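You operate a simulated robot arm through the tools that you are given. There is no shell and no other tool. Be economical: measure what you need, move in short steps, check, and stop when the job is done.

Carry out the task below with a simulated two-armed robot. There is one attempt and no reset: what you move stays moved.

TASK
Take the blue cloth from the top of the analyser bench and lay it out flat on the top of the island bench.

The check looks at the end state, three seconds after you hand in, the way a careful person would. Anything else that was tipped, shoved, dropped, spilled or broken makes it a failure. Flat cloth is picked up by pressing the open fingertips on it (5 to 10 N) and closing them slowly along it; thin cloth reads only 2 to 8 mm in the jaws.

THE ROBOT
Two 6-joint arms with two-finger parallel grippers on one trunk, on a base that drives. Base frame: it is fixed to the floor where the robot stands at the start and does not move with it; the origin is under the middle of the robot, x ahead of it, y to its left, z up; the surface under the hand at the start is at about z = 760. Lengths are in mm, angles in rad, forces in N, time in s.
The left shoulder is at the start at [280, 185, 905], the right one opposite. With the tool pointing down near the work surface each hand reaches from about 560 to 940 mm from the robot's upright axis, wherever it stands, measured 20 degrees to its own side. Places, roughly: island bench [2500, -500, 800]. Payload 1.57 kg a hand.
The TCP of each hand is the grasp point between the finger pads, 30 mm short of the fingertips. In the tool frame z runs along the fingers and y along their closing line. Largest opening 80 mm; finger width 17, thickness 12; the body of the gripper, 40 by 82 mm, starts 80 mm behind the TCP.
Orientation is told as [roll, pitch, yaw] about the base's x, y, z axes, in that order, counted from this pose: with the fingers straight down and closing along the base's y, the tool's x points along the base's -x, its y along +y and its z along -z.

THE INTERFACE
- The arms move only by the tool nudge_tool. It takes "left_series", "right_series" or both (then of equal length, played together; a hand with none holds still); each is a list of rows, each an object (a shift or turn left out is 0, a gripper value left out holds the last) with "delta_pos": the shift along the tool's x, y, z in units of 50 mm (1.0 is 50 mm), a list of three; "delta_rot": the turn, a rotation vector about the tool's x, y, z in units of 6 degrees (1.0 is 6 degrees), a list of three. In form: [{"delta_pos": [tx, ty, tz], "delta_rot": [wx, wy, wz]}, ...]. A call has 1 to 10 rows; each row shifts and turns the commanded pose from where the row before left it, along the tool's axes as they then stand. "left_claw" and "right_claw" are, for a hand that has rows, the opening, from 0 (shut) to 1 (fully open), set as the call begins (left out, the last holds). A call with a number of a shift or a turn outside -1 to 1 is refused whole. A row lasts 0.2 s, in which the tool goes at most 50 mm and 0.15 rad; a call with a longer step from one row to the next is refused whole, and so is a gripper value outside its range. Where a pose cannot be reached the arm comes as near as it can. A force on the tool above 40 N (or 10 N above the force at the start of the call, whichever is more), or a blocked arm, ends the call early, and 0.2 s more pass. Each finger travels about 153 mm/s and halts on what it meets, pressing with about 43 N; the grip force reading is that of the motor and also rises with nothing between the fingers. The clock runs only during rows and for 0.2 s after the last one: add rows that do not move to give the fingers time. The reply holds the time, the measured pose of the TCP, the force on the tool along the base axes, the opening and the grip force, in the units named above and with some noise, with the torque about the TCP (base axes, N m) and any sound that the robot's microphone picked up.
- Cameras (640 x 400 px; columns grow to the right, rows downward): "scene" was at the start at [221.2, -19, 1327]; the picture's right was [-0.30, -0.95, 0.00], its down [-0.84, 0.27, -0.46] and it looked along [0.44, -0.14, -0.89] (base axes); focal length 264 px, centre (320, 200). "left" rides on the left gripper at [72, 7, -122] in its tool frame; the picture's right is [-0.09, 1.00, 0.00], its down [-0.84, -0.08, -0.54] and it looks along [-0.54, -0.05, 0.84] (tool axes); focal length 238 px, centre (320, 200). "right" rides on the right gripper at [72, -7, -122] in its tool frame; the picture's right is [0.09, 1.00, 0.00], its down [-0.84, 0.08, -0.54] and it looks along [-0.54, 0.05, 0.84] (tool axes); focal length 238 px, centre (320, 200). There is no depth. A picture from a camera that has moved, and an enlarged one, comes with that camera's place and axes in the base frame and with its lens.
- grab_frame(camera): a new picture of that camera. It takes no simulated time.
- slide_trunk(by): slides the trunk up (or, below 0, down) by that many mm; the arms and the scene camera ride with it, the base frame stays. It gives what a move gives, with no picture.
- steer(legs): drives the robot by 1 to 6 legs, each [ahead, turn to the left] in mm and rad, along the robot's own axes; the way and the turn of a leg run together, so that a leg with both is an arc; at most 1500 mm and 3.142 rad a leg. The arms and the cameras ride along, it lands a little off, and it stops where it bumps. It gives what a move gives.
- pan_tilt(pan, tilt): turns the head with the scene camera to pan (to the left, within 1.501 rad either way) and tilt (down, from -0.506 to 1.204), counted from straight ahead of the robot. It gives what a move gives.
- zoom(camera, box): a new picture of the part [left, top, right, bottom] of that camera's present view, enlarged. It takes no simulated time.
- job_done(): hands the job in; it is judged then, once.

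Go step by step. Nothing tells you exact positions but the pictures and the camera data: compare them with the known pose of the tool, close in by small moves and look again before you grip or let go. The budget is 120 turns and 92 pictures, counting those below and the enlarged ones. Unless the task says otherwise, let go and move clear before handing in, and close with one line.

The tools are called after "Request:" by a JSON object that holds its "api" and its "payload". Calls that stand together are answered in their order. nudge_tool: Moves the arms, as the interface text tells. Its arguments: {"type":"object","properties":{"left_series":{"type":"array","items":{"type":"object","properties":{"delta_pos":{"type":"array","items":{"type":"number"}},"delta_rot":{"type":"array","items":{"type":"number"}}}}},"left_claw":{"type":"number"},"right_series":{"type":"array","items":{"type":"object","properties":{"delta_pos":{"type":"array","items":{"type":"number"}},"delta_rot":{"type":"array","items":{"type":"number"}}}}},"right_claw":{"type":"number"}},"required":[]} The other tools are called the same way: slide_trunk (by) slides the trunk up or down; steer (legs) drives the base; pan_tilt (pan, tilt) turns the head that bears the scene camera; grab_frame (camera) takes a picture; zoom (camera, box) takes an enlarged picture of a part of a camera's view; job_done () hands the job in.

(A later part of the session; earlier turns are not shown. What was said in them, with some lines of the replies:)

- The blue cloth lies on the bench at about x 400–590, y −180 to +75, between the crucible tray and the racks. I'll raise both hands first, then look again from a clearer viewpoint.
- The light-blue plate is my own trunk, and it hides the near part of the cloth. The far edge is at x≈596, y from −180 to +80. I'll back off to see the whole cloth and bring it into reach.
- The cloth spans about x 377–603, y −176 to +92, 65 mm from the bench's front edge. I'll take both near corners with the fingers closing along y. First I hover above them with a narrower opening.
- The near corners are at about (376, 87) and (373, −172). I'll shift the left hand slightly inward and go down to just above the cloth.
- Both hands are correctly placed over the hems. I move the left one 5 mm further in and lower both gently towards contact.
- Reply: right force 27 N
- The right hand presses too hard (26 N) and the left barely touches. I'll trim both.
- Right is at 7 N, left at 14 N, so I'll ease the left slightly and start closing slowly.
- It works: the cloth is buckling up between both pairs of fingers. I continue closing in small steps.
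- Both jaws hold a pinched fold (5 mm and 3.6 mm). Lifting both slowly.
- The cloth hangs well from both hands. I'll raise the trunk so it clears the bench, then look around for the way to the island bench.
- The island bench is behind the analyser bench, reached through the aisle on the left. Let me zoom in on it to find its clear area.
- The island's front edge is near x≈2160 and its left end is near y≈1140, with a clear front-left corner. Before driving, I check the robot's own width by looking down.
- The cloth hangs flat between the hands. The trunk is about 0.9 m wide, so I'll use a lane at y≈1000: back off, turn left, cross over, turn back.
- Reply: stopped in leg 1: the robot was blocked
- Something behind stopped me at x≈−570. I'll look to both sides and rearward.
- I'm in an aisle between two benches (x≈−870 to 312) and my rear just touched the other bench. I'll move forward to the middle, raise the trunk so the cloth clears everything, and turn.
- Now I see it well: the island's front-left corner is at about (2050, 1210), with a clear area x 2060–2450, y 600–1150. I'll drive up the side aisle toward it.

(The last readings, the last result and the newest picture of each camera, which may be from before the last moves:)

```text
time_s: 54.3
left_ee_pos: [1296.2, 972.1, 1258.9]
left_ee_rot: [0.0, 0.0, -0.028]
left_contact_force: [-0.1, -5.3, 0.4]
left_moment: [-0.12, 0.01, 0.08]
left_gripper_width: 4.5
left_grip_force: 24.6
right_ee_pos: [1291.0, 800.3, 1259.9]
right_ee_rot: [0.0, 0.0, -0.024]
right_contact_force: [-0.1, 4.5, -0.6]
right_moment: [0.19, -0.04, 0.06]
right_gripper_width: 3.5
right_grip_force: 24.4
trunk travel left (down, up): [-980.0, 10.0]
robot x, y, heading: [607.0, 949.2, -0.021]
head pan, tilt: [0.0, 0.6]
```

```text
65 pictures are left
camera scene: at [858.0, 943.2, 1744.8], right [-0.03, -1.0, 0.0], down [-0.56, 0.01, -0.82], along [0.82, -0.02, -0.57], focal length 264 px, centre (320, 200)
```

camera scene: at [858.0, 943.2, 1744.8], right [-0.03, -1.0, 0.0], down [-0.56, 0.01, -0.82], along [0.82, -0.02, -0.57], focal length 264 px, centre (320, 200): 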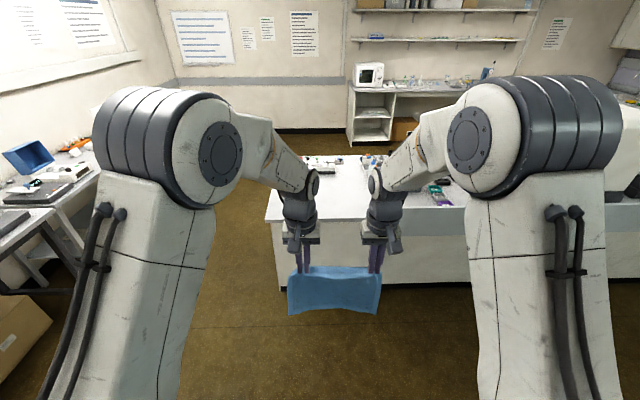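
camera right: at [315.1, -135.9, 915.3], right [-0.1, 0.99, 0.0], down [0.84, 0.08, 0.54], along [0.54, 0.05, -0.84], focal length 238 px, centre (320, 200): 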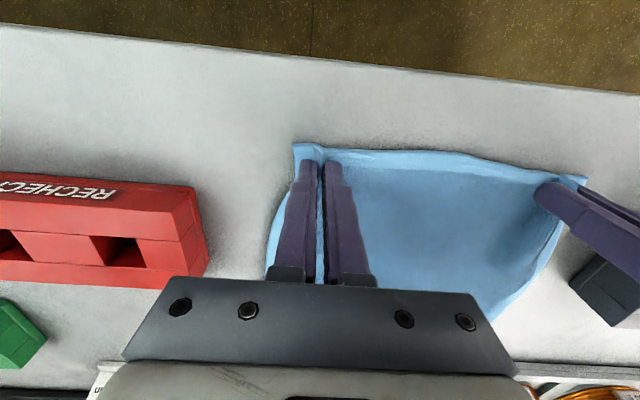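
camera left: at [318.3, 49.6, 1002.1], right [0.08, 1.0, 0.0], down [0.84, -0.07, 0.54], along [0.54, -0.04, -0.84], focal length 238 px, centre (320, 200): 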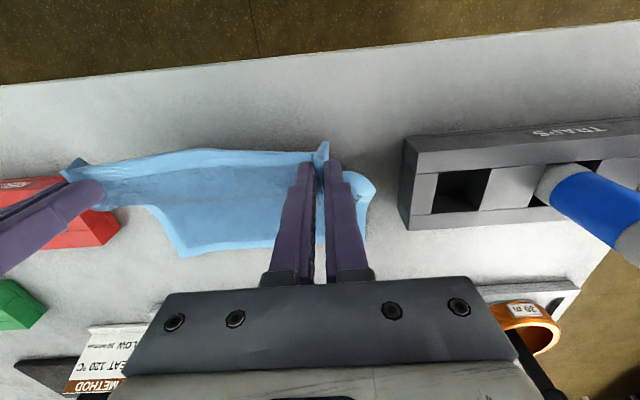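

Island front edge is at x≈2030 and its left end at y≈1220. I'll straighten the heading and approach so the hands end above the island.

Request:
{"api": "steer", "payload": {"legs": [[0, 0.024], [850, 0]]}}

Request:
{"api": "pan_tilt", "payload": {"pan": 0, "tilt": 0.8}}

Request:
{"api": "grab_frame", "payload": {"camera": "scene"}}

Request:
{"api": "grab_frame", "payload": {"camera": "left"}}

```text
time_s: 59.1
left_ee_pos: [2142.6, 973.3, 1259.9]
left_ee_rot: [0.001, 0.001, -0.016]
left_contact_force: [-0.3, -4.9, -0.4]
left_moment: [-0.18, 0.01, 0.01]
left_gripper_width: 4.3
left_grip_force: 25.0
right_ee_pos: [2138.7, 801.6, 1258.9]
right_ee_rot: [-0.001, -0.001, -0.013]
right_contact_force: [-0.4, 5.2, -0.3]
right_moment: [0.15, 0.0, 0.09]
right_gripper_width: 3.8
right_grip_force: 24.4
trunk travel left (down, up): [-980.0, 10.0]
robot x, y, heading: [1455.1, 940.5, -0.016]
head pan, tilt: [0.0, 0.6]
```

```text
time_s: 59.9
left_ee_pos: [2141.2, 973.1, 1259.3]
left_ee_rot: [0.0, 0.002, -0.014]
left_contact_force: [-0.1, -4.4, -0.6]
left_moment: [-0.16, 0.0, 0.02]
left_gripper_width: 4.6
left_grip_force: 24.8
right_ee_pos: [2138.6, 801.2, 1258.6]
right_ee_rot: [0.002, -0.003, -0.014]
right_contact_force: [1.1, 3.7, -0.4]
right_moment: [0.15, 0.01, 0.06]
right_gripper_width: 3.4
right_grip_force: 24.9
trunk travel left (down, up): [-980.0, 10.0]
robot x, y, heading: [1458.9, 944.3, -0.016]
head pan, tilt: [0.0, 0.799]
```

```text
64 pictures are left
camera scene: at [1695.8, 939.8, 1728.0], right [-0.01, -1.0, 0.0], down [-0.72, 0.01, -0.7], along [0.7, -0.01, -0.72], focal length 264 px, centre (320, 200)
```

scene: 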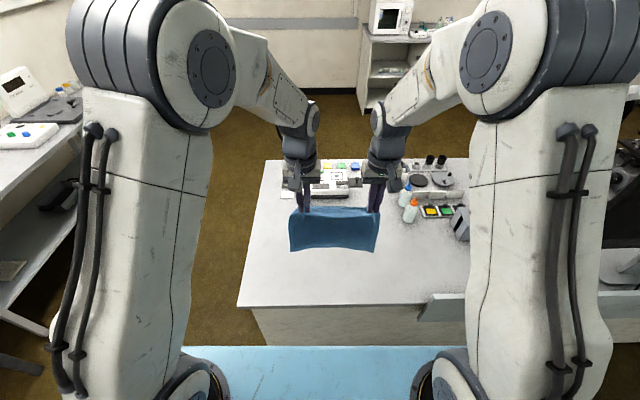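

```text
63 pictures are left
camera left: at [2071.7, 979.6, 1382.5], right [0.11, 0.99, 0.0], down [0.84, -0.09, 0.54], along [0.54, -0.06, -0.84], focal length 238 px, centre (320, 200)
```

left: 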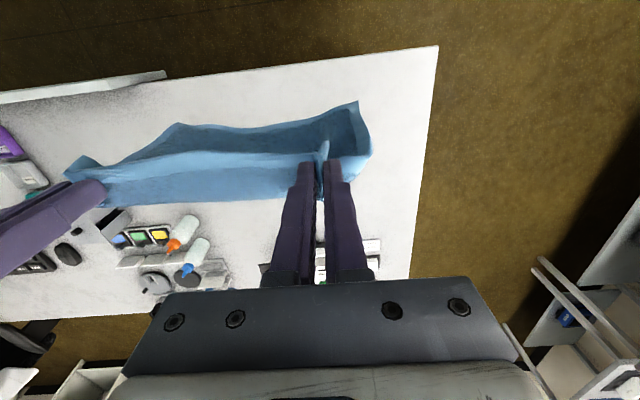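

The hands hang over the island, and the clear area is x 2080–2600, y 620–1220. I'll go slightly further in, lower the trunk partway, then lay the cloth far edge first while pulling back toward me.

Request:
{"api": "steer", "payload": {"legs": [[70, 0.016]]}}

Request:
{"api": "slide_trunk", "payload": {"by": -130}}

Request:
{"api": "nudge_tool", "payload": {"left_series": [{"delta_pos": [-0.5, 0, 0]}, {"delta_pos": [-0.7, 0, 0]}, {"delta_pos": [-0.7, 0, 0]}, {"delta_pos": [-0.7, 0, 0]}, {"delta_pos": [-0.7, 0, 0]}, {"delta_pos": [-0.5, 0, 0]}, {"delta_pos": [0, 0, 0]}], "right_series": [{"delta_pos": [-0.5, 0, 0]}, {"delta_pos": [-0.7, 0, 0]}, {"delta_pos": [-0.7, 0, 0]}, {"delta_pos": [-0.7, 0, 0]}, {"delta_pos": [-0.7, 0, 0]}, {"delta_pos": [-0.5, 0, 0]}, {"delta_pos": [0, 0, 0]}]}}

Request:
{"api": "grab_frame", "payload": {"camera": "scene"}}

Request:
{"api": "grab_frame", "payload": {"camera": "right"}}

```text
time_s: 60.9
left_ee_pos: [2210.7, 982.5, 1259.1]
left_ee_rot: [0.0, 0.0, 0.001]
left_contact_force: [0.6, -4.6, -0.9]
left_moment: [-0.13, -0.04, 0.02]
left_gripper_width: 4.6
left_grip_force: 25.4
right_ee_pos: [2211.5, 811.5, 1257.6]
right_ee_rot: [0.002, 0.0, 0.002]
right_contact_force: [0.1, 5.5, 0.0]
right_moment: [0.16, 0.03, 0.04]
right_gripper_width: 3.6
right_grip_force: 24.3
trunk travel left (down, up): [-980.0, 10.0]
robot x, y, heading: [1524.0, 939.4, 0.005]
head pan, tilt: [0.0, 0.799]
```

```text
time_s: 62.5
left_ee_pos: [2210.7, 983.1, 1128.7]
left_ee_rot: [-0.001, -0.001, 0.001]
left_contact_force: [-0.7, -5.2, 0.6]
left_moment: [-0.14, 0.03, 0.05]
left_gripper_width: 4.4
left_grip_force: 25.1
right_ee_pos: [2211.3, 811.5, 1128.6]
right_ee_rot: [0.002, 0.002, 0.001]
right_contact_force: [0.2, 4.9, -1.4]
right_moment: [0.17, 0.03, 0.07]
right_gripper_width: 3.7
right_grip_force: 24.1
trunk travel left (down, up): [-850.0, 140.0]
robot x, y, heading: [1524.3, 942.8, -0.002]
head pan, tilt: [0.0, 0.799]
```

```text
time_s: 64.1
left_ee_pos: [2400.5, 985.1, 1126.1]
left_ee_rot: [0.0, 0.002, 0.0]
left_contact_force: [0.6, -4.8, -0.6]
left_moment: [-0.16, 0.04, -0.01]
left_gripper_width: 4.6
left_grip_force: 25.1
right_ee_pos: [2400.4, 812.8, 1126.2]
right_ee_rot: [0.003, 0.0, 0.003]
right_contact_force: [-0.6, 5.1, 0.0]
right_moment: [0.17, 0.05, 0.05]
right_gripper_width: 3.6
right_grip_force: 24.3
trunk travel left (down, up): [-850.0, 140.0]
robot x, y, heading: [1523.2, 941.8, 0.004]
head pan, tilt: [0.0, 0.799]
```

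```text
62 pictures are left
camera scene: at [1766.3, 943.2, 1597.9], right [0.0, -1.0, 0.0], down [-0.72, 0.0, -0.7], along [0.7, 0.0, -0.72], focal length 264 px, centre (320, 200)
```

scene: 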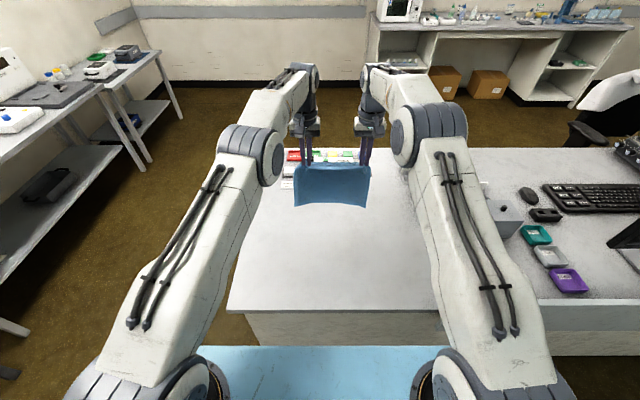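

```text
61 pictures are left
camera right: at [2328.5, 805.2, 1247.9], right [-0.09, 1.0, 0.0], down [0.84, 0.08, 0.54], along [0.54, 0.05, -0.84], focal length 238 px, centre (320, 200)
```

right: 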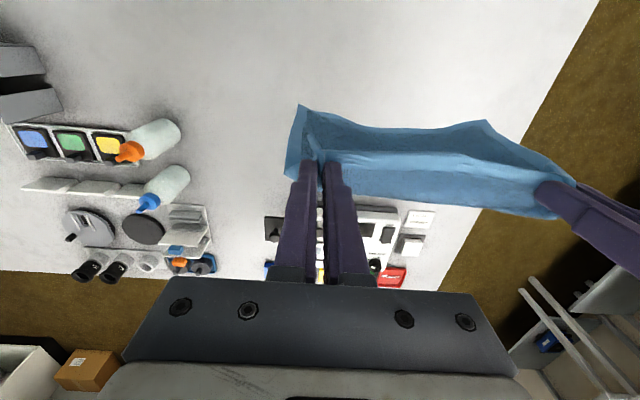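

All obstacles are at x>2480, outside the laying zone. Lowering straight down until the bottom hem is about to touch the top.

Request:
{"api": "nudge_tool", "payload": {"left_series": [{"delta_pos": [0, 0, 0.3]}, {"delta_pos": [0, 0, 0.4]}, {"delta_pos": [0, 0, 0.4]}, {"delta_pos": [0, 0, 0]}, {"delta_pos": [0, 0, 0]}], "right_series": [{"delta_pos": [0, 0, 0.3]}, {"delta_pos": [0, 0, 0.4]}, {"delta_pos": [0, 0, 0.4]}, {"delta_pos": [0, 0, 0]}, {"delta_pos": [0, 0, 0]}]}}

Request:
{"api": "zoom", "payload": {"camera": "scene", "box": [220, 100, 460, 250]}}

```text
time_s: 65.3
left_ee_pos: [2400.1, 983.8, 1072.7]
left_ee_rot: [0.001, -0.001, 0.0]
left_contact_force: [-0.2, -5.1, -0.3]
left_moment: [-0.19, 0.02, 0.01]
left_gripper_width: 4.5
left_grip_force: 24.9
right_ee_pos: [2401.0, 813.3, 1073.6]
right_ee_rot: [0.002, 0.001, 0.002]
right_contact_force: [-1.0, 5.6, -0.1]
right_moment: [0.17, 0.0, 0.08]
right_gripper_width: 3.4
right_grip_force: 24.4
trunk travel left (down, up): [-850.0, 140.0]
robot x, y, heading: [1524.2, 941.6, -0.0]
head pan, tilt: [0.0, 0.799]
```

```text
2.67 times, centred on (340, 175) of scene
camera zoom: at [1765.7, 943.2, 1598.0], right [0.0, -1.0, 0.0], down [-0.72, 0.0, -0.7], along [0.7, 0.0, -0.72], focal length 705 px, centre (267, 267)
```

zoom: 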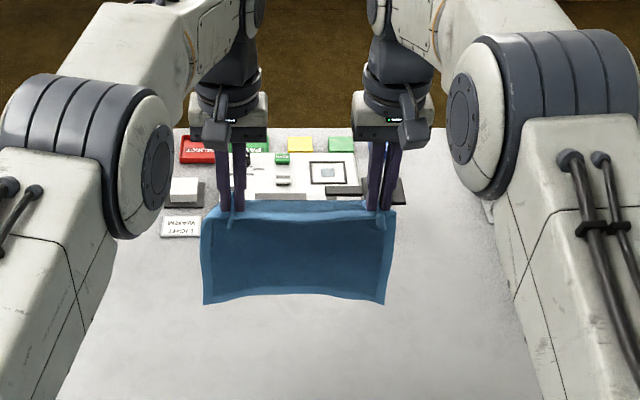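

The hem isn't touching yet by my estimate (about 60–80 mm above the surface). Lowering a bit more.

Request:
{"api": "nudge_tool", "payload": {"left_series": [{"delta_pos": [0, 0, 0.3]}, {"delta_pos": [0, 0, 0.3]}, {"delta_pos": [0, 0, 0.3]}, {"delta_pos": [0, 0, 0]}, {"delta_pos": [0, 0, 0]}], "right_series": [{"delta_pos": [0, 0, 0.3]}, {"delta_pos": [0, 0, 0.3]}, {"delta_pos": [0, 0, 0.3]}, {"delta_pos": [0, 0, 0]}, {"delta_pos": [0, 0, 0]}]}}

Request:
{"api": "zoom", "payload": {"camera": "scene", "box": [220, 100, 460, 250]}}

Request:
{"api": "grab_frame", "payload": {"camera": "right"}}

```text
time_s: 66.5
left_ee_pos: [2401.9, 984.0, 1027.4]
left_ee_rot: [0.0, -0.001, -0.002]
left_contact_force: [0.4, -3.9, -0.3]
left_moment: [-0.08, -0.01, 0.02]
left_gripper_width: 4.6
left_grip_force: 24.8
right_ee_pos: [2401.9, 813.9, 1027.5]
right_ee_rot: [0.002, 0.0, 0.0]
right_contact_force: [-0.7, 3.9, -0.2]
right_moment: [0.12, 0.0, 0.08]
right_gripper_width: 3.9
right_grip_force: 24.4
trunk travel left (down, up): [-850.0, 140.0]
robot x, y, heading: [1526.0, 943.2, 0.005]
head pan, tilt: [0.0, 0.799]
```

```text
2.67 times, centred on (340, 175) of scene
camera zoom: at [1765.7, 943.2, 1598.0], right [0.0, -1.0, 0.0], down [-0.72, 0.0, -0.7], along [0.7, 0.0, -0.72], focal length 705 px, centre (267, 267)
```

zoom: 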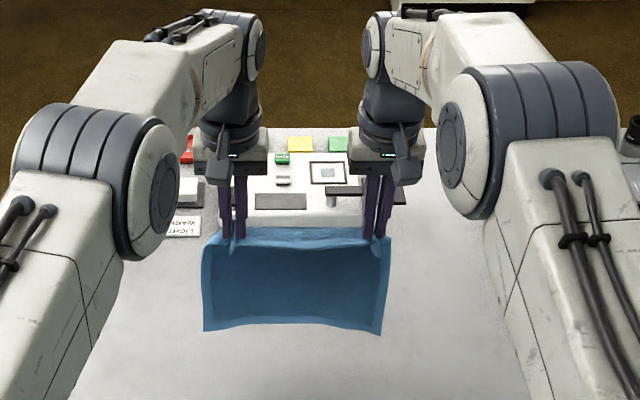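

```text
58 pictures are left
camera right: at [2330.1, 805.8, 1149.3], right [-0.09, 1.0, 0.0], down [0.84, 0.08, 0.54], along [0.54, 0.05, -0.84], focal length 238 px, centre (320, 200)
```

right: 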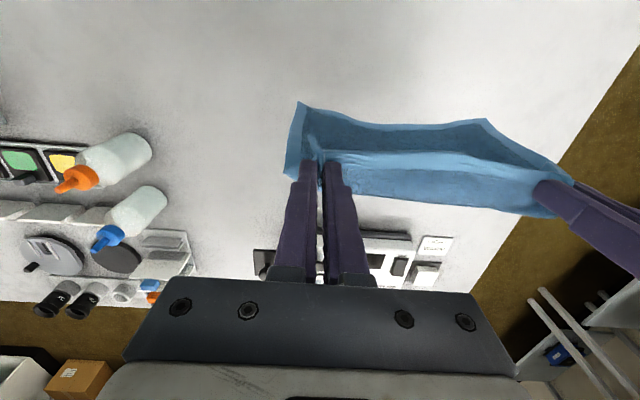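

The cloth leaves the fingers as a short horizontal strip, then hangs about 190 mm, so the hem is just above the surface. Now I begin the pull-back and lowering motion, first half.

Request:
{"api": "nudge_tool", "payload": {"left_series": [{"delta_pos": [0, 0, 0.2]}, {"delta_pos": [0.25, 0, 0.16]}, {"delta_pos": [0.35, 0, 0.2]}, {"delta_pos": [0.35, 0, 0.22]}, {"delta_pos": [0.35, 0, 0.25]}, {"delta_pos": [0.35, 0, 0.25]}, {"delta_pos": [0.3, 0, 0.25]}, {"delta_pos": [0, 0, 0]}], "right_series": [{"delta_pos": [0, 0, 0.2]}, {"delta_pos": [0.25, 0, 0.16]}, {"delta_pos": [0.35, 0, 0.2]}, {"delta_pos": [0.35, 0, 0.22]}, {"delta_pos": [0.35, 0, 0.25]}, {"delta_pos": [0.35, 0, 0.25]}, {"delta_pos": [0.3, 0, 0.25]}, {"delta_pos": [0, 0, 0]}]}}

Request:
{"api": "zoom", "payload": {"camera": "scene", "box": [220, 120, 460, 270]}}

Request:
{"api": "grab_frame", "payload": {"camera": "right"}}

```text
time_s: 68.3
left_ee_pos: [2303.6, 982.8, 952.6]
left_ee_rot: [-0.002, -0.001, -0.001]
left_contact_force: [-0.2, -3.6, 0.6]
left_moment: [-0.11, 0.0, 0.04]
left_gripper_width: 4.5
left_grip_force: 25.1
right_ee_pos: [2303.8, 811.5, 952.2]
right_ee_rot: [-0.001, -0.002, 0.003]
right_contact_force: [-0.6, 3.0, 0.5]
right_moment: [0.14, 0.01, 0.05]
right_gripper_width: 3.8
right_grip_force: 24.8
trunk travel left (down, up): [-850.0, 140.0]
robot x, y, heading: [1524.8, 942.6, 0.001]
head pan, tilt: [0.0, 0.799]
```

```text
2.67 times, centred on (340, 195) of scene
camera zoom: at [1765.7, 943.2, 1598.0], right [0.0, -1.0, 0.0], down [-0.72, 0.0, -0.7], along [0.7, 0.0, -0.72], focal length 705 px, centre (267, 213)
```

zoom: 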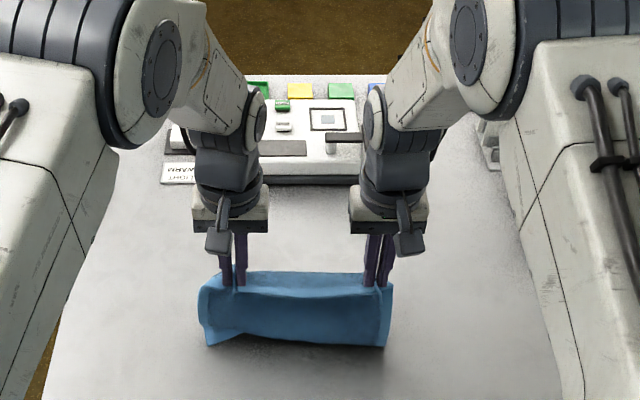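

```text
56 pictures are left
camera right: at [2231.2, 805.8, 1073.0], right [-0.09, 1.0, 0.0], down [0.84, 0.08, 0.54], along [0.54, 0.05, -0.84], focal length 238 px, centre (320, 200)
```

right: 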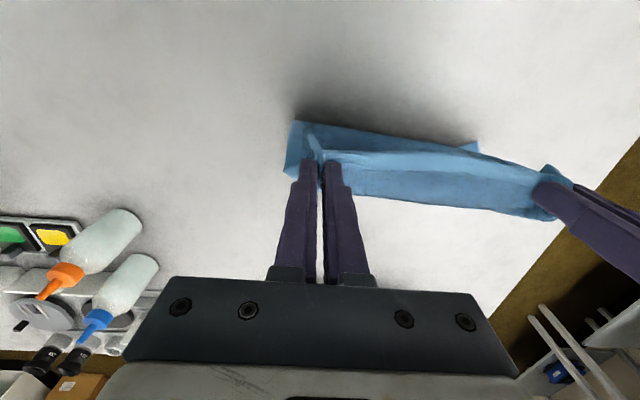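

Triangulating the bench corner from several views puts the island surface at about z≈750, not 800, so the hem has only just begun to touch and was dragging. I'll lift a little, go back out to x≈2400 and repeat from there.

Request:
{"api": "nudge_tool", "payload": {"left_series": [{"delta_pos": [0, 0, -0.5]}, {"delta_pos": [0, 0, -0.4]}, {"delta_pos": [-0.5, 0, 0]}, {"delta_pos": [-0.6, 0, 0]}, {"delta_pos": [-0.5, 0, 0]}, {"delta_pos": [-0.4, 0, 0]}, {"delta_pos": [0, 0, 0]}, {"delta_pos": [0, 0, 0.4]}, {"delta_pos": [0, 0, 0]}], "right_series": [{"delta_pos": [0, 0, -0.5]}, {"delta_pos": [0, 0, -0.4]}, {"delta_pos": [-0.5, 0, 0]}, {"delta_pos": [-0.6, 0, 0]}, {"delta_pos": [-0.5, 0, 0]}, {"delta_pos": [-0.4, 0, 0]}, {"delta_pos": [0, 0, 0]}, {"delta_pos": [0, 0, 0.4]}, {"delta_pos": [0, 0, 0]}]}}

Request:
{"api": "nudge_tool", "payload": {"left_series": [{"delta_pos": [0, 0, 0.2]}, {"delta_pos": [0, 0, 0.15]}, {"delta_pos": [0, 0, 0]}, {"delta_pos": [0, 0, 0]}], "right_series": [{"delta_pos": [0, 0, 0.2]}, {"delta_pos": [0, 0, 0.15]}, {"delta_pos": [0, 0, 0]}, {"delta_pos": [0, 0, 0]}]}}

Request:
{"api": "zoom", "payload": {"camera": "scene", "box": [220, 120, 460, 270]}}

Request:
{"api": "grab_frame", "payload": {"camera": "right"}}

```text
time_s: 70.3
left_ee_pos: [2402.8, 983.2, 977.7]
left_ee_rot: [0.0, 0.0, -0.001]
left_contact_force: [0.0, -4.2, -0.9]
left_moment: [-0.11, -0.04, 0.03]
left_gripper_width: 4.5
left_grip_force: 24.7
right_ee_pos: [2402.6, 812.2, 976.1]
right_ee_rot: [0.0, -0.001, 0.001]
right_contact_force: [-0.1, 3.2, -0.7]
right_moment: [0.1, 0.01, 0.0]
right_gripper_width: 3.5
right_grip_force: 24.1
trunk travel left (down, up): [-850.0, 140.0]
robot x, y, heading: [1523.6, 945.2, 0.002]
head pan, tilt: [0.0, 0.799]
```

```text
time_s: 71.3
left_ee_pos: [2403.8, 982.9, 960.4]
left_ee_rot: [0.0, 0.0, 0.001]
left_contact_force: [0.8, -2.5, -0.8]
left_moment: [-0.1, 0.0, 0.04]
left_gripper_width: 4.3
left_grip_force: 24.4
right_ee_pos: [2404.7, 812.6, 959.3]
right_ee_rot: [0.0, 0.001, 0.001]
right_contact_force: [-0.5, 2.8, -0.9]
right_moment: [0.07, -0.01, 0.08]
right_gripper_width: 3.3
right_grip_force: 24.2
trunk travel left (down, up): [-850.0, 140.0]
robot x, y, heading: [1524.2, 944.6, 0.003]
head pan, tilt: [0.0, 0.799]
```

```text
2.67 times, centred on (340, 195) of scene
camera zoom: at [1765.7, 943.2, 1598.0], right [0.0, -1.0, 0.0], down [-0.72, 0.0, -0.7], along [0.7, 0.0, -0.72], focal length 705 px, centre (267, 213)
```

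zoom: 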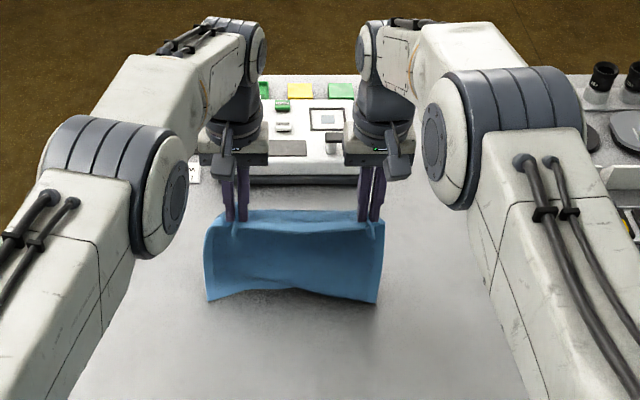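

```text
54 pictures are left
camera right: at [2331.8, 805.7, 1081.1], right [-0.09, 1.0, 0.0], down [0.84, 0.08, 0.54], along [0.54, 0.05, -0.84], focal length 238 px, centre (320, 200)
```

right: 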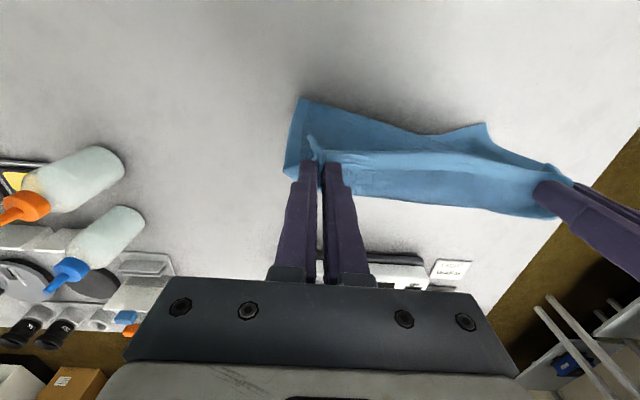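

The hem now rests on the surface beneath the hands. I'll pull back horizontally first so it trails away from me, then check.

Request:
{"api": "nudge_tool", "payload": {"left_series": [{"delta_pos": [0.25, 0, 0.05]}, {"delta_pos": [0.35, 0, 0.05]}, {"delta_pos": [0.35, 0, 0.05]}, {"delta_pos": [0.35, 0, 0.1]}, {"delta_pos": [0, 0, 0]}], "right_series": [{"delta_pos": [0.25, 0, 0.05]}, {"delta_pos": [0.35, 0, 0.05]}, {"delta_pos": [0.35, 0, 0.05]}, {"delta_pos": [0.35, 0, 0.1]}, {"delta_pos": [0, 0, 0]}]}}

Request:
{"api": "zoom", "payload": {"camera": "scene", "box": [220, 120, 460, 270]}}

Request:
{"api": "grab_frame", "payload": {"camera": "right"}}

```text
time_s: 72.5
left_ee_pos: [2336.5, 983.5, 948.7]
left_ee_rot: [0.001, 0.001, 0.001]
left_contact_force: [0.4, -5.8, -0.2]
left_moment: [-0.17, -0.03, 0.01]
left_gripper_width: 4.8
left_grip_force: 25.4
right_ee_pos: [2337.6, 810.4, 946.9]
right_ee_rot: [0.001, 0.002, 0.002]
right_contact_force: [0.2, 5.4, 0.6]
right_moment: [0.17, 0.0, 0.08]
right_gripper_width: 3.5
right_grip_force: 24.2
trunk travel left (down, up): [-850.0, 140.0]
robot x, y, heading: [1525.9, 940.1, 0.001]
head pan, tilt: [0.0, 0.799]
```

```text
2.67 times, centred on (340, 195) of scene
camera zoom: at [1765.6, 943.2, 1598.0], right [0.0, -1.0, 0.0], down [-0.72, 0.0, -0.7], along [0.7, 0.0, -0.72], focal length 705 px, centre (267, 213)
```

zoom: 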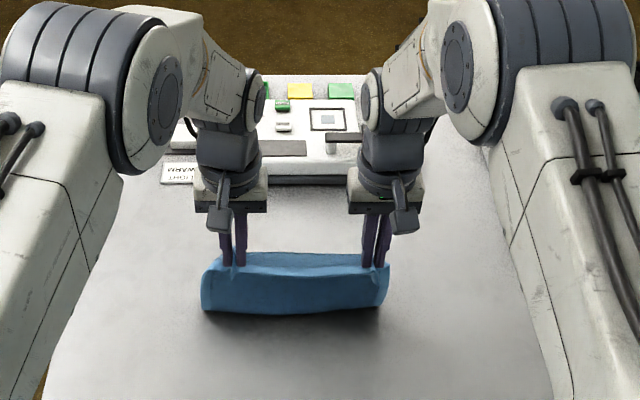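

```text
52 pictures are left
camera right: at [2265.1, 805.0, 1068.7], right [-0.09, 1.0, 0.0], down [0.84, 0.08, 0.54], along [0.54, 0.05, -0.84], focal length 238 px, centre (320, 200)
```

right: 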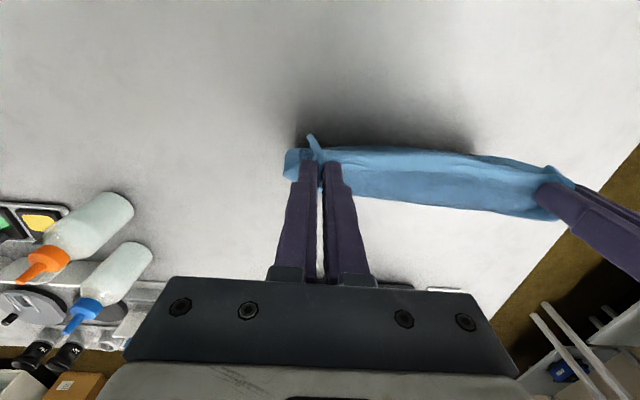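

The cloth now trails away from me with the hem held by friction. Continuing the lay-down along a diagonal.

Request:
{"api": "nudge_tool", "payload": {"left_series": [{"delta_pos": [0.3, 0, 0.25]}, {"delta_pos": [0.3, 0, 0.3]}, {"delta_pos": [0.3, 0, 0.3]}, {"delta_pos": [0.3, 0, 0.3]}, {"delta_pos": [0.3, 0, 0.3]}, {"delta_pos": [0.3, 0, 0.35]}, {"delta_pos": [0, 0, 0]}], "right_series": [{"delta_pos": [0.3, 0, 0.25]}, {"delta_pos": [0.3, 0, 0.3]}, {"delta_pos": [0.3, 0, 0.3]}, {"delta_pos": [0.3, 0, 0.3]}, {"delta_pos": [0.3, 0, 0.3]}, {"delta_pos": [0.3, 0, 0.35]}, {"delta_pos": [0, 0, 0]}]}}

Request:
{"api": "zoom", "payload": {"camera": "scene", "box": [220, 120, 460, 270]}}

Request:
{"api": "grab_frame", "payload": {"camera": "right"}}

```text
time_s: 74.1
left_ee_pos: [2247.9, 984.0, 856.0]
left_ee_rot: [0.0, 0.002, -0.001]
left_contact_force: [0.2, -5.9, 0.4]
left_moment: [-0.16, -0.04, 0.04]
left_gripper_width: 4.5
left_grip_force: 25.4
right_ee_pos: [2247.9, 812.4, 856.7]
right_ee_rot: [0.001, -0.002, 0.002]
right_contact_force: [0.1, 5.7, -0.3]
right_moment: [0.18, 0.01, 0.07]
right_gripper_width: 3.6
right_grip_force: 24.9
trunk travel left (down, up): [-850.0, 140.0]
robot x, y, heading: [1523.5, 938.1, 0.003]
head pan, tilt: [0.0, 0.799]
```

```text
2.67 times, centred on (340, 195) of scene
camera zoom: at [1765.8, 943.2, 1598.0], right [0.0, -1.0, 0.0], down [-0.72, 0.0, -0.7], along [0.7, 0.0, -0.72], focal length 705 px, centre (267, 213)
```

zoom: 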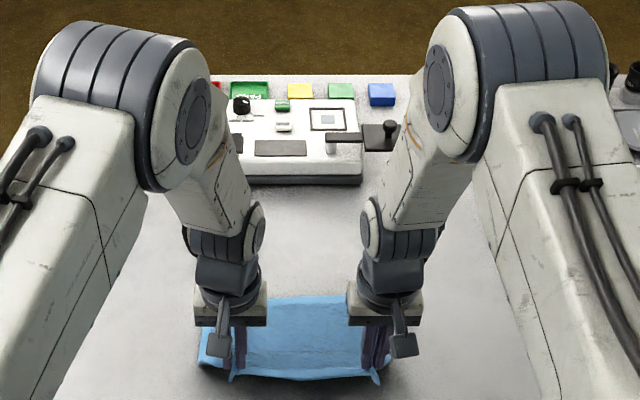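

```text
50 pictures are left
camera right: at [2176.3, 805.0, 978.6], right [-0.09, 1.0, 0.0], down [0.84, 0.08, 0.54], along [0.54, 0.05, -0.84], focal length 238 px, centre (320, 200)
```

right: 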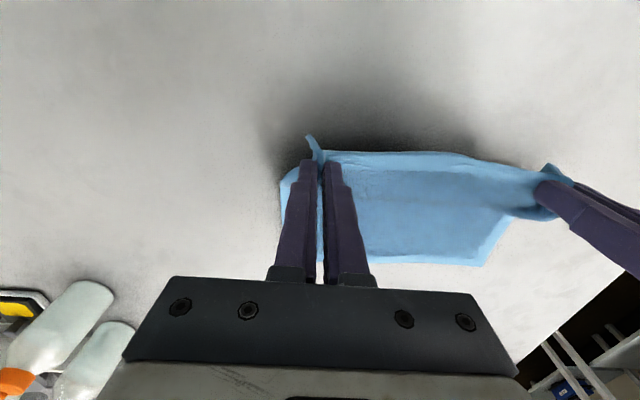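

Very good: the far edge lies at x≈2400 and the cloth spreads out. Continue down to just above the surface.

Request:
{"api": "nudge_tool", "payload": {"left_series": [{"delta_pos": [0.3, 0, 0.25]}, {"delta_pos": [0.3, 0, 0.25]}, {"delta_pos": [0.25, 0, 0.3]}, {"delta_pos": [0.25, 0, 0.3]}, {"delta_pos": [0.1, 0, 0.1]}, {"delta_pos": [0, 0, 0]}], "right_series": [{"delta_pos": [0.3, 0, 0.25]}, {"delta_pos": [0.3, 0, 0.25]}, {"delta_pos": [0.25, 0, 0.3]}, {"delta_pos": [0.25, 0, 0.3]}, {"delta_pos": [0.1, 0, 0.1]}, {"delta_pos": [0, 0, 0]}]}}

Request:
{"api": "grab_frame", "payload": {"camera": "right"}}

Request:
{"api": "grab_frame", "payload": {"camera": "left"}}

```text
time_s: 75.5
left_ee_pos: [2187.4, 983.2, 796.9]
left_ee_rot: [0.001, -0.001, -0.001]
left_contact_force: [0.3, -5.3, 0.3]
left_moment: [-0.21, 0.01, 0.03]
left_gripper_width: 4.6
left_grip_force: 25.0
right_ee_pos: [2186.4, 810.8, 796.4]
right_ee_rot: [0.001, -0.001, 0.0]
right_contact_force: [-0.3, 5.3, 0.3]
right_moment: [0.17, 0.0, 0.07]
right_gripper_width: 3.6
right_grip_force: 24.2
trunk travel left (down, up): [-850.0, 140.0]
robot x, y, heading: [1525.4, 942.0, 0.002]
head pan, tilt: [0.0, 0.799]
```

```text
49 pictures are left
camera right: at [2115.4, 804.3, 918.9], right [-0.09, 1.0, 0.0], down [0.84, 0.08, 0.54], along [0.54, 0.05, -0.84], focal length 238 px, centre (320, 200)
```

right: 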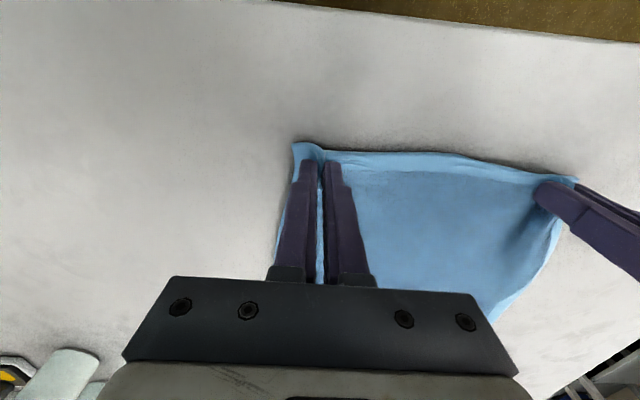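

```text
48 pictures are left
camera left: at [2117.9, 989.3, 920.4], right [0.09, 1.0, 0.0], down [0.84, -0.08, 0.54], along [0.54, -0.05, -0.84], focal length 238 px, centre (320, 200)
```

left: 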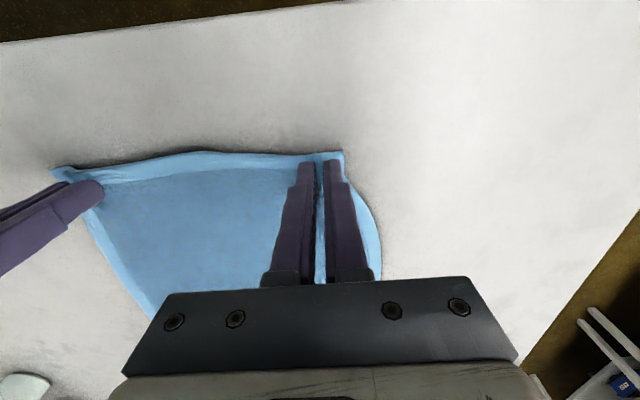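

Looks just like the pick-up in reverse. I'll lower to light contact, then open slowly while pressing so the fingers spread the fold flat again.

Request:
{"api": "nudge_tool", "payload": {"left_series": [{"delta_pos": [0, 0, 0.04]}, {"delta_pos": [0, 0, 0]}], "right_series": [{"delta_pos": [0, 0, 0.04]}, {"delta_pos": [0, 0, 0]}]}}

```text
time_s: 76.1
left_ee_pos: [2188.0, 984.1, 796.0]
left_ee_rot: [0.0, 0.0, 0.0]
left_contact_force: [0.2, -4.8, 0.5]
left_moment: [-0.17, 0.01, 0.01]
left_gripper_width: 4.5
left_grip_force: 25.0
right_ee_pos: [2187.4, 810.4, 794.7]
right_ee_rot: [0.001, 0.0, 0.002]
right_contact_force: [-0.9, 4.7, 1.0]
right_moment: [0.19, 0.01, 0.09]
right_gripper_width: 3.8
right_grip_force: 24.0
trunk travel left (down, up): [-850.0, 140.0]
robot x, y, heading: [1523.2, 939.5, -0.001]
head pan, tilt: [0.0, 0.799]
```

Request:
{"api": "nudge_tool", "payload": {"left_series": [{"delta_pos": [0, 0, 0.03]}, {"delta_pos": [0, 0, 0]}], "right_series": [{"delta_pos": [0, 0, 0.03]}, {"delta_pos": [0, 0, 0]}]}}

```text
time_s: 76.7
left_ee_pos: [2187.5, 984.0, 794.6]
left_ee_rot: [0.001, 0.0, 0.001]
left_contact_force: [-0.3, -4.2, 3.4]
left_moment: [-0.12, 0.03, 0.03]
left_gripper_width: 4.6
left_grip_force: 25.2
right_ee_pos: [2187.4, 811.1, 794.1]
right_ee_rot: [0.003, -0.003, 0.004]
right_contact_force: [-0.9, 3.5, 8.0]
right_moment: [0.09, 0.03, 0.08]
right_gripper_width: 3.5
right_grip_force: 24.4
trunk travel left (down, up): [-850.0, 140.0]
robot x, y, heading: [1525.0, 945.6, 0.005]
head pan, tilt: [0.0, 0.799]
```

Contact is light on both sides. Opening in steps.

Request:
{"api": "nudge_tool", "payload": {"left_series": [{"delta_pos": [0, 0, 0.008]}], "right_series": [{"delta_pos": [0, 0, 0]}], "left_claw": 0.12, "right_claw": 0.12}}

Request:
{"api": "nudge_tool", "payload": {"left_series": [{"delta_pos": [0, 0, 0]}], "right_series": [{"delta_pos": [0, 0, 0]}], "left_claw": 0.2, "right_claw": 0.2}}

Request:
{"api": "nudge_tool", "payload": {"left_series": [{"delta_pos": [0, 0, 0]}], "right_series": [{"delta_pos": [0, 0, 0]}], "left_claw": 0.28, "right_claw": 0.28}}

Request:
{"api": "nudge_tool", "payload": {"left_series": [{"delta_pos": [0, 0, 0]}], "right_series": [{"delta_pos": [0, 0, 0]}], "left_claw": 0.36, "right_claw": 0.36}}

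Request:
{"api": "grab_frame", "payload": {"camera": "left"}}

Request:
{"api": "grab_frame", "payload": {"camera": "right"}}

```text
time_s: 77.1
left_ee_pos: [2187.7, 984.3, 792.5]
left_ee_rot: [0.003, 0.0, 0.002]
left_contact_force: [0.3, 1.1, 3.1]
left_moment: [-0.02, -0.03, -0.04]
left_gripper_width: 10.2
left_grip_force: 0.2
right_ee_pos: [2187.4, 811.2, 793.6]
right_ee_rot: [0.0, -0.001, 0.001]
right_contact_force: [0.7, -0.7, 7.0]
right_moment: [-0.04, -0.01, 0.01]
right_gripper_width: 9.5
right_grip_force: 0.0
trunk travel left (down, up): [-850.0, 140.0]
robot x, y, heading: [1524.6, 943.1, 0.003]
head pan, tilt: [0.0, 0.799]
```

```text
time_s: 77.5
left_ee_pos: [2187.8, 983.8, 794.1]
left_ee_rot: [0.003, 0.0, 0.0]
left_contact_force: [-0.1, 0.6, 3.2]
left_moment: [0.06, 0.0, -0.01]
left_gripper_width: 15.8
left_grip_force: 0.1
right_ee_pos: [2187.9, 812.8, 792.6]
right_ee_rot: [0.002, -0.001, 0.003]
right_contact_force: [-0.4, 0.1, 7.1]
right_moment: [0.01, 0.04, 0.03]
right_gripper_width: 14.9
right_grip_force: 0.0
trunk travel left (down, up): [-850.0, 140.0]
robot x, y, heading: [1523.8, 942.3, 0.001]
head pan, tilt: [0.0, 0.799]
```

```text
time_s: 77.9
left_ee_pos: [2187.4, 984.3, 794.7]
left_ee_rot: [-0.001, -0.001, 0.0]
left_contact_force: [0.4, 0.3, 2.5]
left_moment: [0.02, 0.04, -0.02]
left_gripper_width: 21.9
left_grip_force: 0.0
right_ee_pos: [2187.5, 810.8, 794.1]
right_ee_rot: [0.0, -0.002, 0.002]
right_contact_force: [0.7, -0.2, 7.3]
right_moment: [0.04, 0.0, 0.03]
right_gripper_width: 19.9
right_grip_force: 0.1
trunk travel left (down, up): [-850.0, 140.0]
robot x, y, heading: [1528.8, 944.9, 0.003]
head pan, tilt: [0.0, 0.799]
```

```text
time_s: 78.3
left_ee_pos: [2188.4, 983.2, 794.2]
left_ee_rot: [0.0, 0.0, 0.001]
left_contact_force: [-0.2, 0.6, 2.2]
left_moment: [-0.01, -0.02, -0.01]
left_gripper_width: 28.4
left_grip_force: 0.0
right_ee_pos: [2186.8, 811.0, 792.6]
right_ee_rot: [0.001, 0.001, 0.002]
right_contact_force: [0.1, -0.7, 5.5]
right_moment: [-0.02, -0.01, 0.04]
right_gripper_width: 24.2
right_grip_force: 0.1
trunk travel left (down, up): [-850.0, 140.0]
robot x, y, heading: [1524.8, 945.1, 0.004]
head pan, tilt: [0.0, 0.799]
```

```text
47 pictures are left
camera left: at [2117.8, 989.2, 917.0], right [0.09, 1.0, 0.0], down [0.84, -0.08, 0.54], along [0.54, -0.05, -0.84], focal length 238 px, centre (320, 200)
```

left: 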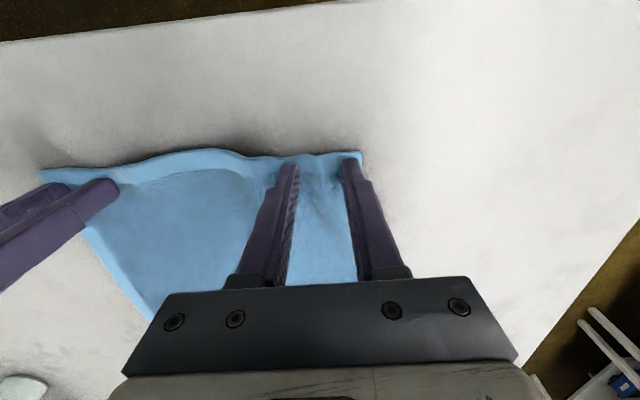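

```text
46 pictures are left
camera right: at [2115.4, 804.9, 915.1], right [-0.09, 1.0, 0.0], down [0.84, 0.08, 0.54], along [0.54, 0.05, -0.84], focal length 238 px, centre (320, 200)
```

right: 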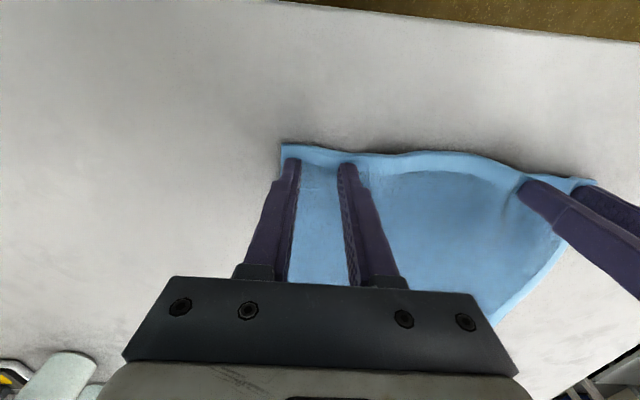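

The folds open out. The middle of the edge has a little slack, so I'll drag both hands gently outward while opening a bit more.

Request:
{"api": "nudge_tool", "payload": {"left_series": [{"delta_pos": [0, 0.05, 0.01]}, {"delta_pos": [0, 0.05, 0]}, {"delta_pos": [0, 0.05, 0]}, {"delta_pos": [0, 0, 0]}], "right_series": [{"delta_pos": [0, -0.05, 0]}, {"delta_pos": [0, -0.05, 0]}, {"delta_pos": [0, -0.05, 0]}, {"delta_pos": [0, 0, 0]}], "left_claw": 0.42, "right_claw": 0.44}}

Request:
{"api": "grab_frame", "payload": {"camera": "left"}}

Request:
{"api": "grab_frame", "payload": {"camera": "right"}}

```text
time_s: 79.3
left_ee_pos: [2188.6, 991.5, 793.7]
left_ee_rot: [0.0, 0.0, 0.0]
left_contact_force: [-0.3, 0.2, 4.4]
left_moment: [-0.02, 0.01, 0.01]
left_gripper_width: 33.6
left_grip_force: 0.1
right_ee_pos: [2189.7, 804.1, 794.0]
right_ee_rot: [0.001, 0.001, 0.003]
right_contact_force: [0.5, 1.5, 4.0]
right_moment: [0.05, -0.04, -0.01]
right_gripper_width: 32.2
right_grip_force: 0.1
trunk travel left (down, up): [-850.0, 140.0]
robot x, y, heading: [1524.9, 942.3, 0.003]
head pan, tilt: [0.0, 0.799]
```

```text
45 pictures are left
camera left: at [2118.3, 996.7, 916.7], right [0.09, 1.0, 0.0], down [0.84, -0.08, 0.54], along [0.54, -0.05, -0.84], focal length 238 px, centre (320, 200)
```

left: 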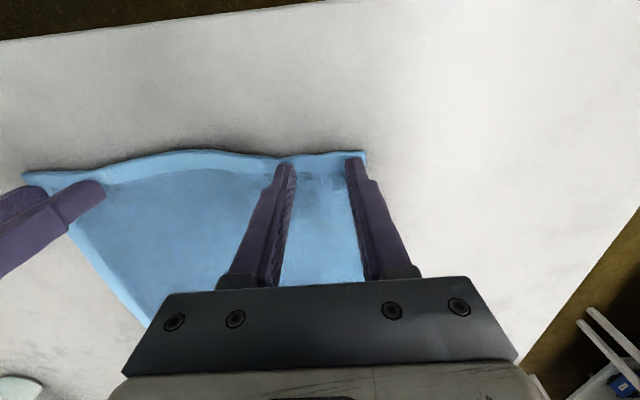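

```text
44 pictures are left
camera right: at [2116.5, 797.6, 915.3], right [-0.09, 1.0, 0.0], down [0.84, 0.08, 0.54], along [0.54, 0.05, -0.84], focal length 238 px, centre (320, 200)
```

right: 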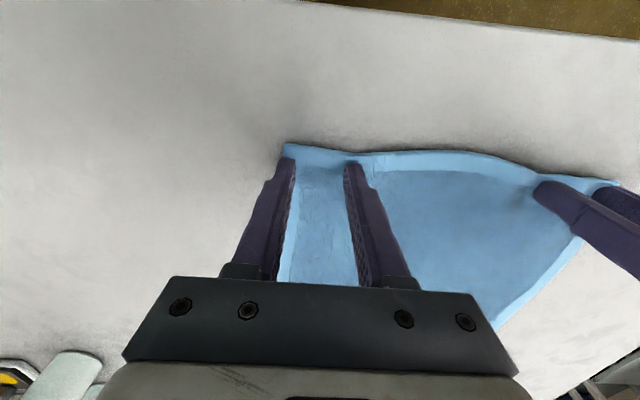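

The edge now measures about 244 mm of 258. One more outward stretch, then I'll lift straight off.

Request:
{"api": "nudge_tool", "payload": {"left_series": [{"delta_pos": [0, 0.04, 0.01]}, {"delta_pos": [0, 0.05, 0]}, {"delta_pos": [0, 0.05, 0]}, {"delta_pos": [0, 0, 0]}], "right_series": [{"delta_pos": [0, -0.04, 0.01]}, {"delta_pos": [0, -0.05, 0]}, {"delta_pos": [0, -0.05, 0]}, {"delta_pos": [0, 0, 0]}], "left_claw": 0.46, "right_claw": 0.46}}

Request:
{"api": "nudge_tool", "payload": {"left_series": [{"delta_pos": [0, 0, -0.1]}, {"delta_pos": [0, 0, -0.3]}, {"delta_pos": [0, 0, -0.6]}, {"delta_pos": [0, 0, -1]}, {"delta_pos": [0, 0, -1]}, {"delta_pos": [0, 0, 0]}], "right_series": [{"delta_pos": [0, 0, -0.1]}, {"delta_pos": [0, 0, -0.3]}, {"delta_pos": [0, 0, -0.6]}, {"delta_pos": [0, 0, -1]}, {"delta_pos": [0, 0, -1]}, {"delta_pos": [0, 0, 0]}]}}

Request:
{"api": "grab_frame", "payload": {"camera": "left"}}

Request:
{"api": "grab_frame", "payload": {"camera": "right"}}

```text
time_s: 80.3
left_ee_pos: [2188.4, 997.8, 792.9]
left_ee_rot: [0.001, 0.0, 0.001]
left_contact_force: [0.1, -1.6, 5.4]
left_moment: [0.0, -0.01, 0.02]
left_gripper_width: 35.7
left_grip_force: 0.0
right_ee_pos: [2188.6, 797.7, 793.5]
right_ee_rot: [0.0, -0.002, 0.004]
right_contact_force: [1.1, 3.1, 8.2]
right_moment: [0.2, 0.0, 0.0]
right_gripper_width: 36.3
right_grip_force: 0.2
trunk travel left (down, up): [-850.0, 140.0]
robot x, y, heading: [1521.7, 943.7, 0.004]
head pan, tilt: [0.0, 0.799]
```

```text
time_s: 81.7
left_ee_pos: [2186.1, 996.6, 940.8]
left_ee_rot: [-0.001, 0.001, 0.0]
left_contact_force: [0.4, 0.2, 0.3]
left_moment: [-0.02, -0.05, -0.01]
left_gripper_width: 37.1
left_grip_force: 0.0
right_ee_pos: [2188.1, 797.2, 943.1]
right_ee_rot: [0.0, 0.0, 0.002]
right_contact_force: [-0.2, 0.5, 0.8]
right_moment: [0.01, -0.03, 0.0]
right_gripper_width: 36.7
right_grip_force: 0.1
trunk travel left (down, up): [-850.0, 140.0]
robot x, y, heading: [1526.1, 945.3, -0.0]
head pan, tilt: [0.0, 0.799]
```

```text
43 pictures are left
camera left: at [2116.4, 1002.6, 1064.3], right [0.09, 1.0, 0.0], down [0.84, -0.08, 0.54], along [0.54, -0.05, -0.84], focal length 238 px, centre (320, 200)
```

left: 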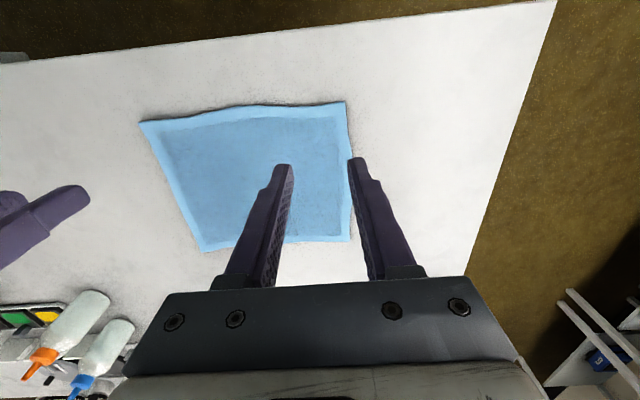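

```text
42 pictures are left
camera right: at [2115.6, 791.2, 1065.9], right [-0.09, 1.0, 0.0], down [0.84, 0.08, 0.54], along [0.54, 0.05, -0.84], focal length 238 px, centre (320, 200)
```

right: 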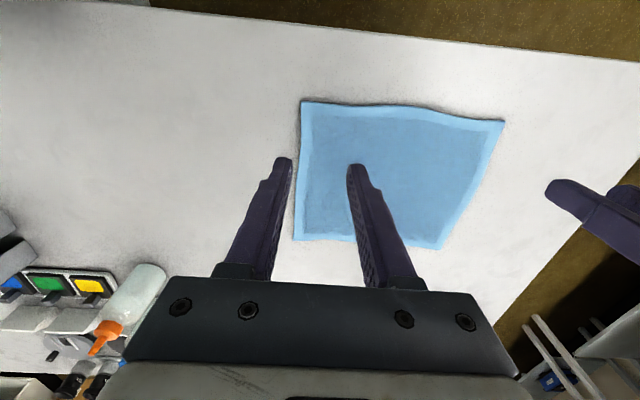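

The cloth lies flat and square. I'll raise the hands clear, back off a little and take a close look.

Request:
{"api": "slide_trunk", "payload": {"by": 120}}

Request:
{"api": "steer", "payload": {"legs": [[-350, 0]]}}

Request:
{"api": "grab_frame", "payload": {"camera": "scene"}}

Request:
{"api": "zoom", "payload": {"camera": "scene", "box": [240, 100, 400, 200]}}

```text
time_s: 83.2
left_ee_pos: [2187.2, 996.3, 1059.8]
left_ee_rot: [0.002, 0.0, 0.0]
left_contact_force: [-0.4, 0.7, -0.4]
left_moment: [0.03, 0.0, -0.02]
left_gripper_width: 36.8
left_grip_force: 0.0
right_ee_pos: [2189.1, 797.6, 1062.9]
right_ee_rot: [0.001, 0.0, 0.003]
right_contact_force: [0.0, -0.6, 1.0]
right_moment: [-0.04, 0.01, 0.03]
right_gripper_width: 37.1
right_grip_force: 0.0
trunk travel left (down, up): [-970.0, 20.0]
robot x, y, heading: [1523.6, 945.7, -0.0]
head pan, tilt: [0.0, 0.799]
```

```text
time_s: 85.4
left_ee_pos: [1834.1, 991.5, 1060.0]
left_ee_rot: [0.0, 0.0, -0.009]
left_contact_force: [0.1, -0.7, 0.1]
left_moment: [0.0, 0.04, 0.01]
left_gripper_width: 37.0
left_grip_force: 0.0
right_ee_pos: [1833.9, 791.7, 1063.3]
right_ee_rot: [0.003, 0.0, -0.007]
right_contact_force: [0.4, -0.4, -0.4]
right_moment: [-0.02, 0.07, 0.0]
right_gripper_width: 36.8
right_grip_force: 0.0
trunk travel left (down, up): [-970.0, 20.0]
robot x, y, heading: [1173.2, 943.1, -0.007]
head pan, tilt: [0.0, 0.799]
```

```text
41 pictures are left
camera scene: at [1412.7, 942.0, 1718.0], right [-0.01, -1.0, 0.0], down [-0.72, 0.01, -0.7], along [0.7, -0.01, -0.72], focal length 264 px, centre (320, 200)
```

scene: 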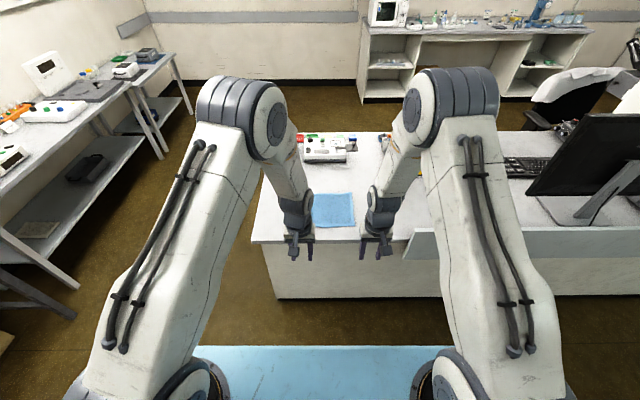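

```text
4.00 times, centred on (320, 150) of scene
camera zoom: at [1412.7, 942.0, 1718.0], right [-0.01, -1.0, 0.0], down [-0.72, 0.01, -0.7], along [0.7, -0.01, -0.72], focal length 1058 px, centre (320, 400)
```

zoom: 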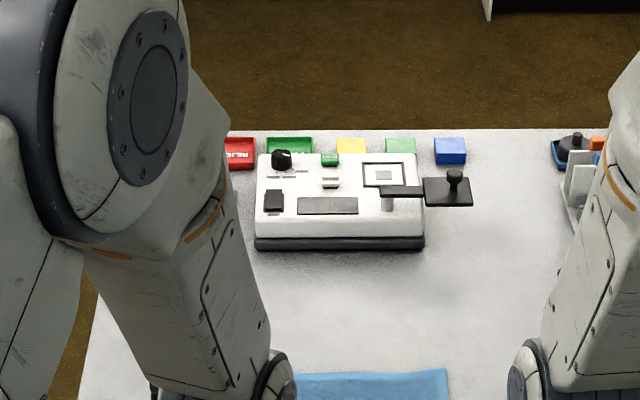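

Request:
{"api": "zoom", "payload": {"camera": "scene", "box": [260, 170, 400, 258]}}

```text
4.55 times, centred on (330, 214) of scene
camera zoom: at [1412.7, 942.0, 1718.0], right [-0.01, -1.0, 0.0], down [-0.72, 0.01, -0.7], along [0.7, -0.01, -0.72], focal length 1202 px, centre (274, 136)
```

zoom: 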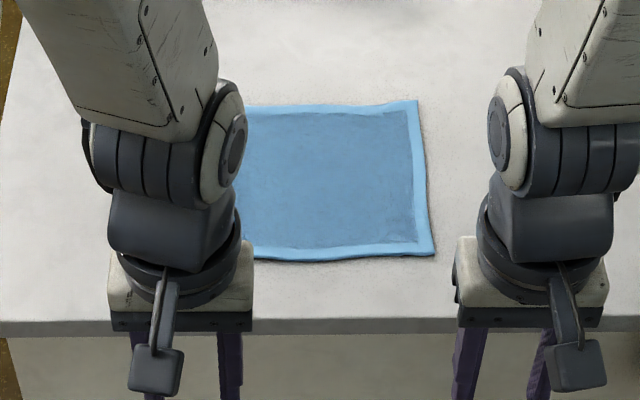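

The cloth lies flat and fully on the island bench, the hands are clear, and nothing else on the bench was disturbed. Handing in.

Request:
{"api": "job_done", "payload": {}}

```text
The job is handed in.
```

The blue cloth is laid out flat on the island bench near its front-left corner, with both hands released and clear. While backing out of the aisle I bumped the bench behind me once. I saw nothing tipped in the views I could get, but I couldn't look directly behind.
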